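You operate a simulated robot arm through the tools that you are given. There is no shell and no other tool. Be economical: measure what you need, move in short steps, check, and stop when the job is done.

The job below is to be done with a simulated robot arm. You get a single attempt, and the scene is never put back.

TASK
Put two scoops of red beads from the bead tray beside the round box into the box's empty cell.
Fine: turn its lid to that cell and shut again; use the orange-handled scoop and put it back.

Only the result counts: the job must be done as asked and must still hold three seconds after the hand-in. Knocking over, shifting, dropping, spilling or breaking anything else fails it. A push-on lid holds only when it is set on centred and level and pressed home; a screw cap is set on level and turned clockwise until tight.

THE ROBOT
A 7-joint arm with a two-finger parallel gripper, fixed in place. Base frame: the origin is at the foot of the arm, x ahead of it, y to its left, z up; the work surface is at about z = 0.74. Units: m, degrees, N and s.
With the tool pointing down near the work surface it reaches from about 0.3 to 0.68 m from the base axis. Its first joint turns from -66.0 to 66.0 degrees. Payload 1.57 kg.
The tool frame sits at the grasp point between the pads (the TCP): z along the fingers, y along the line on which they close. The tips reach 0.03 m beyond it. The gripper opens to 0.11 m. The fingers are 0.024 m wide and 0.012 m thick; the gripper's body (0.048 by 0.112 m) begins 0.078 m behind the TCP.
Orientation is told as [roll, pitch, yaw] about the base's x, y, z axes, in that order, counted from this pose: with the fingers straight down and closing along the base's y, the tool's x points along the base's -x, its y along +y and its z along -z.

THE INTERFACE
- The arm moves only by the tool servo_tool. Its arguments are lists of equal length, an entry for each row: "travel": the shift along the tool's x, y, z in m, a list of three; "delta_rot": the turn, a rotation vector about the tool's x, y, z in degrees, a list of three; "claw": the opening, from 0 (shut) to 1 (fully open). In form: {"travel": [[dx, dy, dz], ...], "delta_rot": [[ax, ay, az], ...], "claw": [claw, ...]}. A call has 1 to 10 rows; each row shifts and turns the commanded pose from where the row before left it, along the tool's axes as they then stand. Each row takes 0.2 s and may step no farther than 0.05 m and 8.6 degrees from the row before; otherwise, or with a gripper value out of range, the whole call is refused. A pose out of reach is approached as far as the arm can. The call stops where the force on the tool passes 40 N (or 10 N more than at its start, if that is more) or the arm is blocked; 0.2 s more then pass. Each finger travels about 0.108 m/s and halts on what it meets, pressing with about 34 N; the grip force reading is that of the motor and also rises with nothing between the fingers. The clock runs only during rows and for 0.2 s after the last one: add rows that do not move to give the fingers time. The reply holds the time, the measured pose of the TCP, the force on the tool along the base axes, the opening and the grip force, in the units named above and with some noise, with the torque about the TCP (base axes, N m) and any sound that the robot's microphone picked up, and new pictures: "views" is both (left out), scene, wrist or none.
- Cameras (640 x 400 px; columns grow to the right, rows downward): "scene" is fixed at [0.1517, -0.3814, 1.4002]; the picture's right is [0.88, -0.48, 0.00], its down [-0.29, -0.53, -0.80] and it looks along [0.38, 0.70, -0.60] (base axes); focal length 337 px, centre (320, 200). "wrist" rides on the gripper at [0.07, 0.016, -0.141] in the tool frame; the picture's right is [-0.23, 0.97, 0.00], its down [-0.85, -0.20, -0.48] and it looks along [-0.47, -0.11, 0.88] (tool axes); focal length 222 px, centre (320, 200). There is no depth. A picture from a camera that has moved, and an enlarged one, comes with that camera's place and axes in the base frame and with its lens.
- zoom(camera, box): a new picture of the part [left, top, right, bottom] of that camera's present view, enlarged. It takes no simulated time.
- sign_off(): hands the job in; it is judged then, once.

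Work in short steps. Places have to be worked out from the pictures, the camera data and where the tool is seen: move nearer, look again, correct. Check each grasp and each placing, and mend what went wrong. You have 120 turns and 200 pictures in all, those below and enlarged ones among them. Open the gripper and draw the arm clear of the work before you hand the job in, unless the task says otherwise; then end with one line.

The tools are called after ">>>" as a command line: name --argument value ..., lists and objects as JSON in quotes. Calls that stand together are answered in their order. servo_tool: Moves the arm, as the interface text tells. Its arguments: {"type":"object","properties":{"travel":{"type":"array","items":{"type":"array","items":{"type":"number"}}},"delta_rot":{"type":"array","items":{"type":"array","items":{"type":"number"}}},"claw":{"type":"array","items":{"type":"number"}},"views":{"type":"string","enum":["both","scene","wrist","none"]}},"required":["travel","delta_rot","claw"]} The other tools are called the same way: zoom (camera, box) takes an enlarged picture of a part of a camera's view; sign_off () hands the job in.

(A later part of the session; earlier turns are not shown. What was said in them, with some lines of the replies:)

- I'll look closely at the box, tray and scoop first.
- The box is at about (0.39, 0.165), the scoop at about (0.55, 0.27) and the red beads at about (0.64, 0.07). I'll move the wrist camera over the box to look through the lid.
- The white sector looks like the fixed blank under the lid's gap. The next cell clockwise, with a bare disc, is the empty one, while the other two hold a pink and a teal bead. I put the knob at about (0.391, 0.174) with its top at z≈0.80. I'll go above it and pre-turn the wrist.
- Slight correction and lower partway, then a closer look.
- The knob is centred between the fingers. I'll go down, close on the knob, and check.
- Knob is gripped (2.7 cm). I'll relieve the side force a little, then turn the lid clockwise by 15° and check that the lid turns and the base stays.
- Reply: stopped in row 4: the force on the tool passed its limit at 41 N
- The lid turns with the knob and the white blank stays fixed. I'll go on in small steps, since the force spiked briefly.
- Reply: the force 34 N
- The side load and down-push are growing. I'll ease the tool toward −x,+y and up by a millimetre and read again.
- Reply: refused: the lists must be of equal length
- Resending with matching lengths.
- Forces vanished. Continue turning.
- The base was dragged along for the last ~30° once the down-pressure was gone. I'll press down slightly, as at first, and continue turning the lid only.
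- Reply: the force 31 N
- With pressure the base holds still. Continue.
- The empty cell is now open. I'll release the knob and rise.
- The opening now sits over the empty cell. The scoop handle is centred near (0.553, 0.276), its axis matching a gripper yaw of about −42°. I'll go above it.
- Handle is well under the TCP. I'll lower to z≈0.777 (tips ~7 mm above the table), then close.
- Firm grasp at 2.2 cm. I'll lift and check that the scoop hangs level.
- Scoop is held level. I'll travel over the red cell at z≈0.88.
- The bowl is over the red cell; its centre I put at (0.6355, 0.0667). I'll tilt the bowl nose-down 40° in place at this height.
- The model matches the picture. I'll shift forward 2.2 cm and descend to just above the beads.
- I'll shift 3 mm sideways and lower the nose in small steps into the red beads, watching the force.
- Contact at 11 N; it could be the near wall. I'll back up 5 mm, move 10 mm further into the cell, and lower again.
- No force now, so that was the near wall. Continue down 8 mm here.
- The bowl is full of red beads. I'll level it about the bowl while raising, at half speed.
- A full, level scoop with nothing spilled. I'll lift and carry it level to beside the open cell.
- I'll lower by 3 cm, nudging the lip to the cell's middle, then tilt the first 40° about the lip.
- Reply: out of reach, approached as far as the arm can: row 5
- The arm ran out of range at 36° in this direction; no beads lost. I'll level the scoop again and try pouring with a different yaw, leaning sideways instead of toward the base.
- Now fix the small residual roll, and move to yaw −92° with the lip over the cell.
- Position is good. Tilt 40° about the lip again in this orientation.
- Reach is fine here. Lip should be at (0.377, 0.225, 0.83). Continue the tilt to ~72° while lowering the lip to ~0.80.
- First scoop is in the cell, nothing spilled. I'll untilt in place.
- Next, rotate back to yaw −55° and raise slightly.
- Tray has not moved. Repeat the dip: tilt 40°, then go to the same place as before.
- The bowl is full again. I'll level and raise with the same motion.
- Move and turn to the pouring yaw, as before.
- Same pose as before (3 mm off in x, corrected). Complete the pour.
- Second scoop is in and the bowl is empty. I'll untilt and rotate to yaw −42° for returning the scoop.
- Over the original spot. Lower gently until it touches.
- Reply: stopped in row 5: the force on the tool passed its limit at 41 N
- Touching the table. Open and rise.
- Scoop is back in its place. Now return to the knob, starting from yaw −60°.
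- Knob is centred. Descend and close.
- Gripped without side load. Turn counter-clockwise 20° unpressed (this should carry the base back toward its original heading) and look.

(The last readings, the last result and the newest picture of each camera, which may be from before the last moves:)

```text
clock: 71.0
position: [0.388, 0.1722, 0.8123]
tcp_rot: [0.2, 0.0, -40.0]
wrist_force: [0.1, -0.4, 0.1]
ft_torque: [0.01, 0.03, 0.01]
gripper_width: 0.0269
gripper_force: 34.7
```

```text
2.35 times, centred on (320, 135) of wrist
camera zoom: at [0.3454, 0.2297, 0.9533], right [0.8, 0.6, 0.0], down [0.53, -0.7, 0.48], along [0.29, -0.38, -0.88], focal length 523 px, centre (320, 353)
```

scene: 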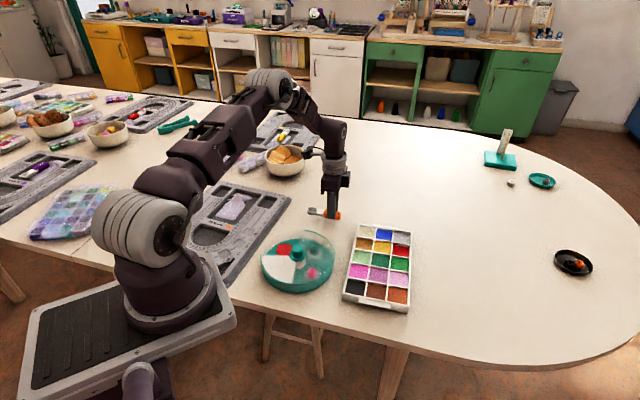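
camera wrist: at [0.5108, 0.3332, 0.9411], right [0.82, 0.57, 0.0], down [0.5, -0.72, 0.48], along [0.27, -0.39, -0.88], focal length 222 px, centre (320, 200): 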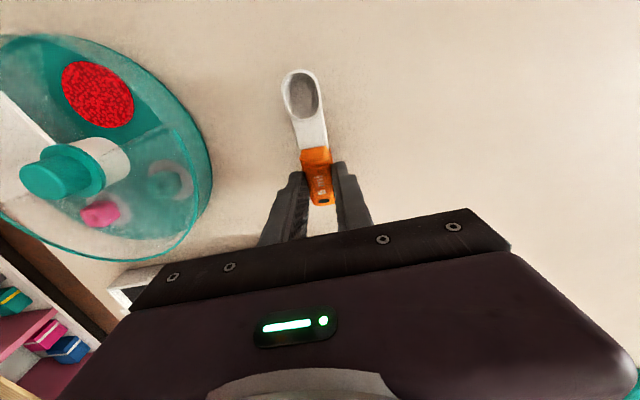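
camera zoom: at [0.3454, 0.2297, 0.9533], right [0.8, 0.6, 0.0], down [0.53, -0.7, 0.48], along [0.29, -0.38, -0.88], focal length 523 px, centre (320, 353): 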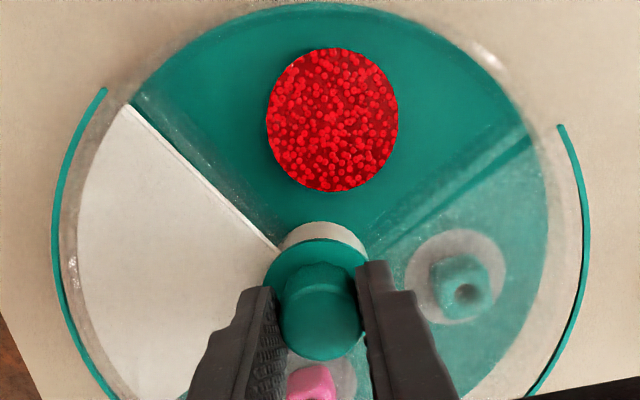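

As expected, the whole box turns back. 11° more, then press down ~2 mm and test-turn the lid alone.

>>> servo_tool --travel '[[0, 0, 0], [0, 0, 0], [0, 0, 0], [0, 0, 0.001], [0, 0, 0.0012], [0, 0, 0], [0, 0, 0]]' --delta_rot '[[0, 0, -4], [0, 0, -4], [0, 0, -3], [0, 0, 0], [0, 0, 0], [0, 0, -4], [0, 0, -4]]' --claw '[0.2, 0.2, 0.2, 0.2, 0.2, 0.2, 0.2]' --views "none"

>>> zoom --camera "scene" --box '[250, 190, 350, 300]'

>>> zoom --camera "wrist" --box '[230, 50, 410, 220]'

```text
clock: 72.6
position: [0.3898, 0.1726, 0.8088]
tcp_rot: [0.2, -0.1, -21.0]
wrist_force: [-4.0, 0.0, 30.6]
ft_torque: [0.01, 0.14, -0.01]
gripper_width: 0.0271
gripper_force: 33.7
```

```text
3.64 times, centred on (300, 245) of scene
camera zoom: at [0.1513, -0.3815, 1.4002], right [0.88, -0.48, 0.0], down [-0.29, -0.53, -0.8], along [0.38, 0.7, -0.6], focal length 1227 px, centre (393, 36)
```

zoom: 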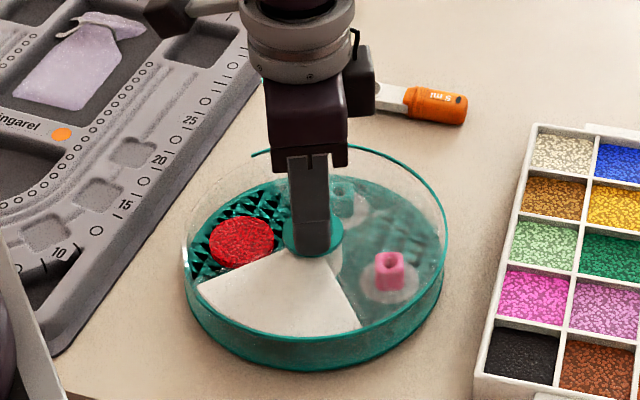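

```text
2.35 times, centred on (320, 135) of wrist
camera zoom: at [0.3294, 0.2125, 0.9511], right [0.56, 0.83, 0.0], down [0.73, -0.49, 0.48], along [0.4, -0.27, -0.88], focal length 523 px, centre (320, 353)
```

zoom: 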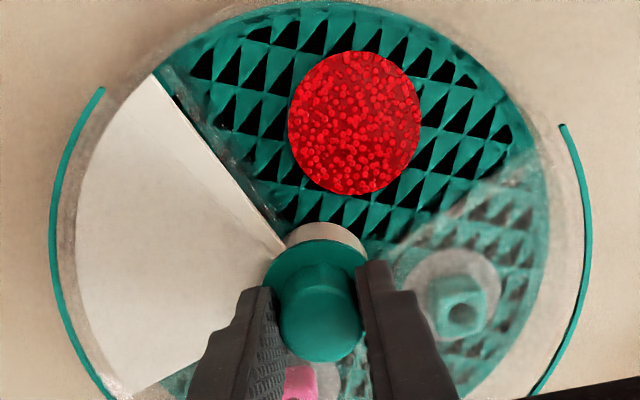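

Base is back at its original heading and holds under pressure. Continue turning the lid counter-clockwise.

>>> servo_tool --travel '[[0, 0, 0], [0, 0, 0], [0, 0, 0], [0, 0, 0], [0, 0, 0], [0, 0, 0]]' --delta_rot '[[0, 0, -4], [0, 0, -4], [0, 0, -4], [0, 0, -4], [0, 0, -4], [0, 0, -4]]' --claw '[0.2, 0.2, 0.2, 0.2, 0.2, 0.2]' --views "none"

>>> zoom --camera "scene" --box '[250, 190, 350, 300]'

```text
clock: 74.0
position: [0.3883, 0.1716, 0.8095]
tcp_rot: [0.1, -0.2, 2.9]
wrist_force: [11.2, -12.7, 13.3]
ft_torque: [-0.38, -0.14, -0.01]
gripper_width: 0.0271
gripper_force: 34.0
```

```text
3.64 times, centred on (300, 245) of scene
camera zoom: at [0.1518, -0.3817, 1.4001], right [0.88, -0.48, 0.0], down [-0.29, -0.53, -0.8], along [0.38, 0.7, -0.6], focal length 1227 px, centre (393, 36)
```

zoom: 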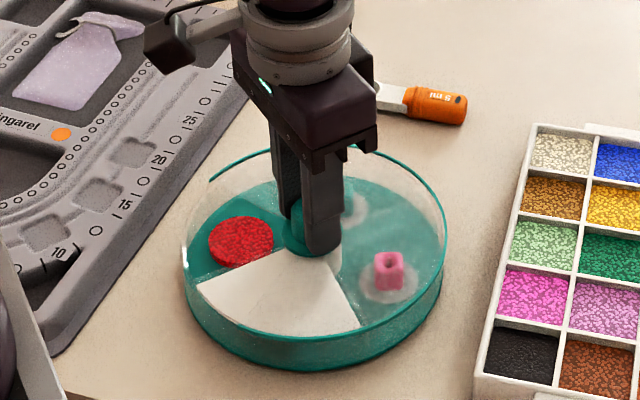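

Works well. Relieve side load by half a millimetre, then continue.

>>> servo_tool --travel '[[-0.0005, -0.0006, 0.0003], [0, 0, 0], [0, 0, 0], [0, 0, 0], [0, 0, 0], [0, 0, 0], [0, 0, 0]]' --delta_rot '[[0, 0, 0], [0, 0, -4], [0, 0, -4], [0, 0, -4], [0, 0, -4], [0, 0, -4], [0, 0, -4]]' --claw '[0.2, 0.2, 0.2, 0.2, 0.2, 0.2, 0.2]' --views "none"

>>> zoom --camera "scene" --box '[250, 190, 350, 300]'

```text
clock: 75.6
position: [0.3887, 0.171, 0.8091]
tcp_rot: [0.1, -0.2, 27.0]
wrist_force: [0.3, -6.3, 3.7]
ft_torque: [-0.38, 0.31, 0.0]
gripper_width: 0.027
gripper_force: 33.8
```

```text
3.64 times, centred on (300, 245) of scene
camera zoom: at [0.1517, -0.3815, 1.4002], right [0.88, -0.48, 0.0], down [-0.29, -0.53, -0.8], along [0.38, 0.7, -0.6], focal length 1227 px, centre (393, 36)
```

zoom: 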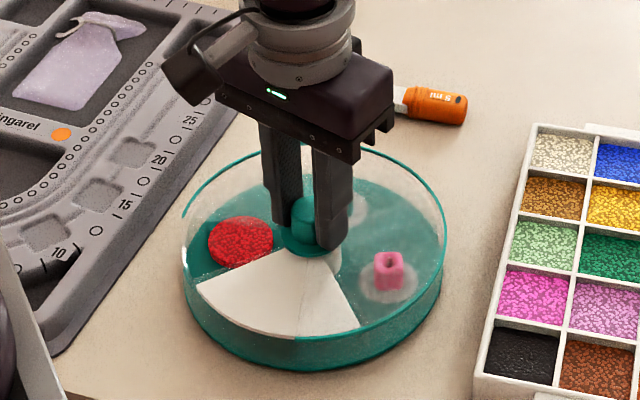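

>>> servo_tool --travel '[[0, 0, 0.001], [0, 0, 0], [0, 0, 0], [0, 0, 0], [0, 0, 0], [0, 0, 0], [0, 0, 0]]' --delta_rot '[[0, 0, 0], [0, 0, -4], [0, 0, -4], [0, 0, -4], [0, 0, -4], [0, 0, -4], [0, 0, -4]]' --claw '[0.2, 0.2, 0.2, 0.2, 0.2, 0.2, 0.2]' --views "none"

>>> zoom --camera "scene" --box '[250, 190, 350, 300]'

>>> zoom --camera "wrist" --box '[230, 50, 410, 220]'

```text
clock: 77.2
position: [0.389, 0.1709, 0.8088]
tcp_rot: [-0.1, -0.1, 50.8]
wrist_force: [-0.1, -11.9, 25.9]
ft_torque: [-0.93, 0.51, -0.03]
gripper_width: 0.0269
gripper_force: 34.1
```

```text
3.64 times, centred on (300, 245) of scene
camera zoom: at [0.1514, -0.3817, 1.4002], right [0.88, -0.48, 0.0], down [-0.29, -0.53, -0.8], along [0.38, 0.7, -0.6], focal length 1227 px, centre (393, 36)
```

zoom: 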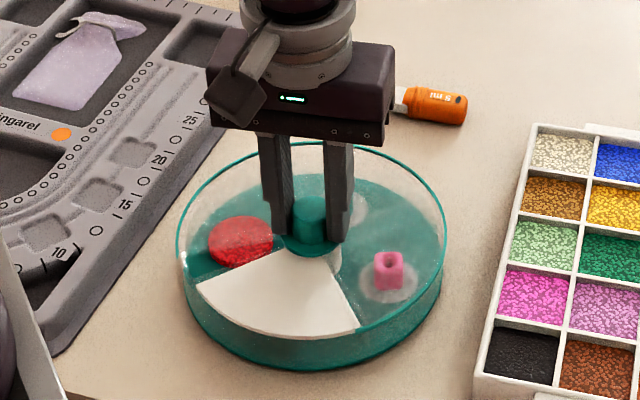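

```text
2.35 times, centred on (320, 135) of wrist
camera zoom: at [0.3323, 0.1276, 0.9497], right [-0.61, 0.79, 0.0], down [0.69, 0.54, 0.48], along [0.38, 0.29, -0.88], focal length 523 px, centre (320, 353)
```

zoom: 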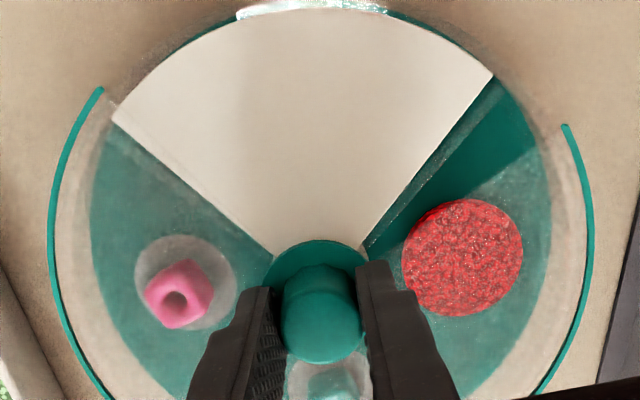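

The lid still needs about 9.5° more to match its original registration over the blank. Turn that and compare.

>>> servo_tool --travel '[[0.0003, -0.0003, -0.0002], [0, 0, 0], [0, 0, 0], [0, 0, 0], [0, 0, 0]]' --delta_rot '[[0, 0, 0], [0, 0, -3.5], [0, 0, -3.5], [0, 0, -2.5], [0, 0, 0]]' --claw '[0.2, 0.2, 0.2, 0.2, 0.2]' --views "none"

>>> zoom --camera "scene" --box '[250, 190, 350, 300]'

>>> zoom --camera "wrist" --box '[230, 50, 410, 220]'

```text
clock: 78.4
position: [0.3896, 0.1708, 0.8083]
tcp_rot: [-0.2, -0.2, 60.5]
wrist_force: [10.8, -13.1, 15.8]
ft_torque: [-0.46, -0.22, -0.01]
gripper_width: 0.027
gripper_force: 34.3
```

```text
3.64 times, centred on (300, 245) of scene
camera zoom: at [0.1517, -0.3817, 1.4001], right [0.88, -0.48, 0.0], down [-0.29, -0.53, -0.8], along [0.38, 0.7, -0.6], focal length 1227 px, centre (393, 36)
```

zoom: 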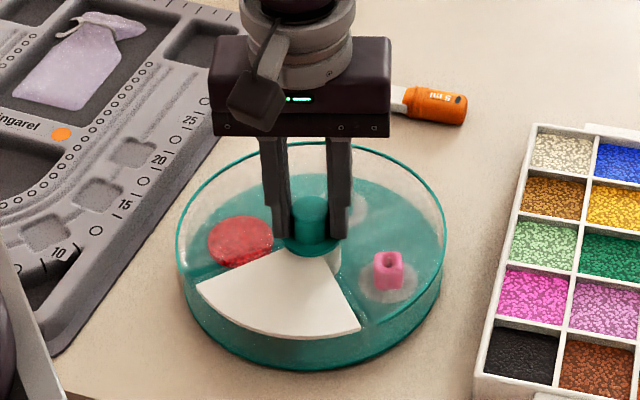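

```text
2.35 times, centred on (320, 135) of wrist
camera zoom: at [0.3403, 0.1187, 0.9496], right [-0.73, 0.68, 0.0], down [0.59, 0.64, 0.48], along [0.33, 0.35, -0.88], focal length 523 px, centre (320, 353)
```

zoom: 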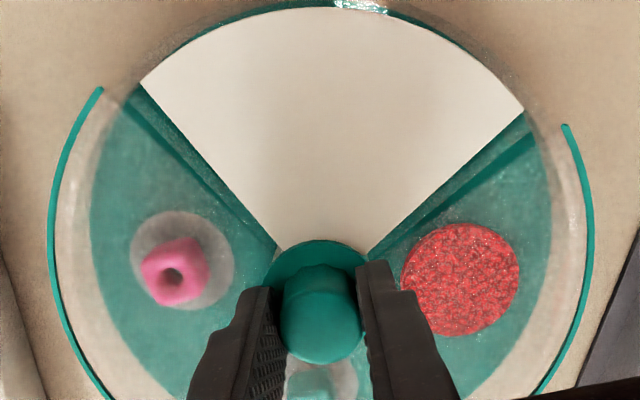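

Registration matches the original now (rim ends symmetric about the blank). Relieve the load, release and rise.

>>> servo_tool --travel '[[0.0003, -0.0007, -0.0007], [0, 0, 0], [0, 0, 0], [0, 0, 0], [0, 0, 0], [0, 0, -0.03], [0, 0, -0.04], [0, 0, -0.045], [0, 0, -0.045], [0, 0, 0]]' --delta_rot '[[0, 0, 0], [0, 0, 0], [0, 0, 0], [0, 0, 0], [0, 0, 0], [0, 0, 0], [0, 0, 0], [0, 0, 8], [0, 0, 8], [0, 0, 8]]' --claw '[0.2, 0.2, 0.4, 0.6, 0.6, 0.6, 0.6, 0.6, 0.6, 0.6]'

>>> zoom --camera "scene" --box '[255, 220, 345, 300]'

>>> zoom --camera "wrist" --box '[230, 50, 410, 220]'

```text
clock: 80.6
position: [0.3892, 0.1708, 0.9673]
tcp_rot: [0.0, -0.1, 36.3]
wrist_force: [-0.8, 0.3, 0.2]
ft_torque: [-0.02, 0.01, -0.02]
gripper_width: 0.0661
gripper_force: 0.0
camera wrist: at [0.3236, 0.1421, 1.1084], right [-0.39, 0.92, 0.0], down [0.81, 0.34, 0.48], along [0.44, 0.19, -0.88], focal length 222 px, centre (320, 200)
```

scene: 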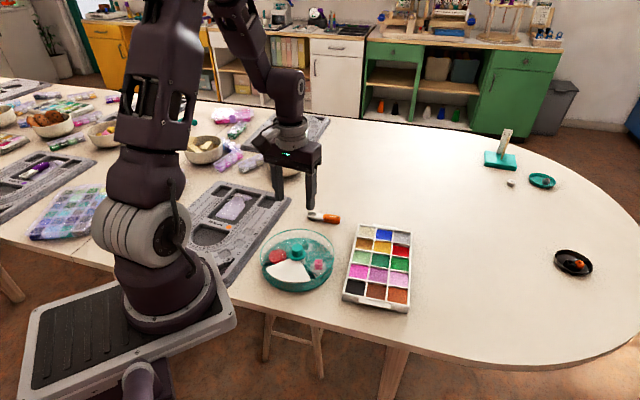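
wrist: 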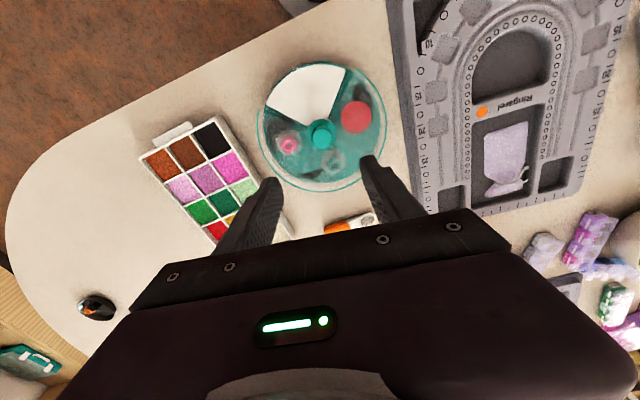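

```text
5.00 times, centred on (300, 260) of scene
camera zoom: at [0.1517, -0.3814, 1.4002], right [0.88, -0.48, 0.0], down [-0.29, -0.53, -0.8], along [0.38, 0.7, -0.6], focal length 1687 px, centre (420, -100)
```

zoom: 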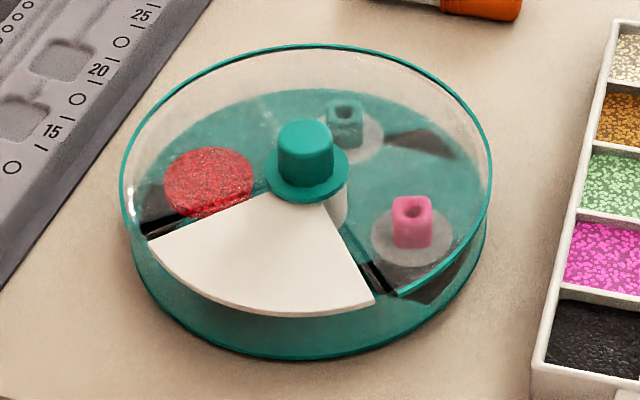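

```text
2.35 times, centred on (320, 135) of wrist
camera zoom: at [0.3236, 0.1421, 1.1084], right [-0.39, 0.92, 0.0], down [0.81, 0.34, 0.48], along [0.44, 0.19, -0.88], focal length 523 px, centre (320, 353)
```

zoom: 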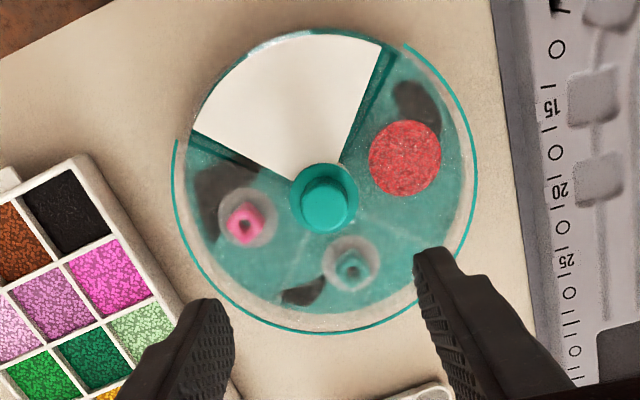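

The box matches its starting state, now with red beads in its formerly empty cell. I'll raise the arm further clear and open.

>>> servo_tool --travel '[[0, 0, -0.04], [0, 0, -0.04], [0, 0, 0]]' --delta_rot '[[0, 0, 0], [0, 0, 0], [0, 0, 0]]' --claw '[1, 1, 1]' --views "scene"

```text
clock: 81.4
position: [0.39, 0.1692, 1.0473]
tcp_rot: [0.0, -0.2, 36.5]
wrist_force: [-0.7, -0.3, -0.2]
ft_torque: [0.0, 0.01, -0.01]
gripper_width: 0.1099
gripper_force: 0.1
```

scene: 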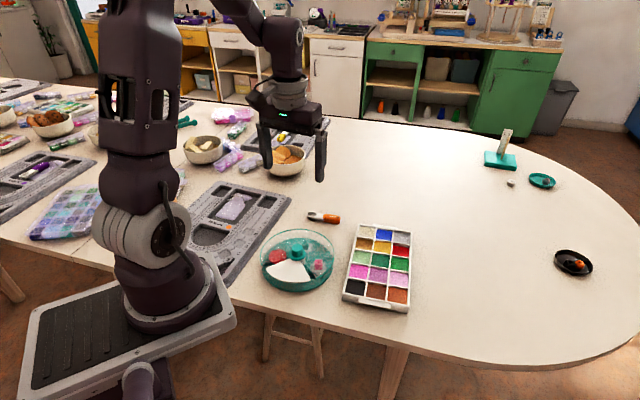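

Everything is in place and the arm is clear, so I'm handing in.

>>> sign_off

```text
The job is handed in.
```

Two scoops of red beads are in the box's formerly empty cell, the lid is turned shut over its blank, the orange-handled scoop is back in its place, and I saw no spills; the box turned about 30° under the lid partway through, and I turned it back to within about a millimetre of where it stood.
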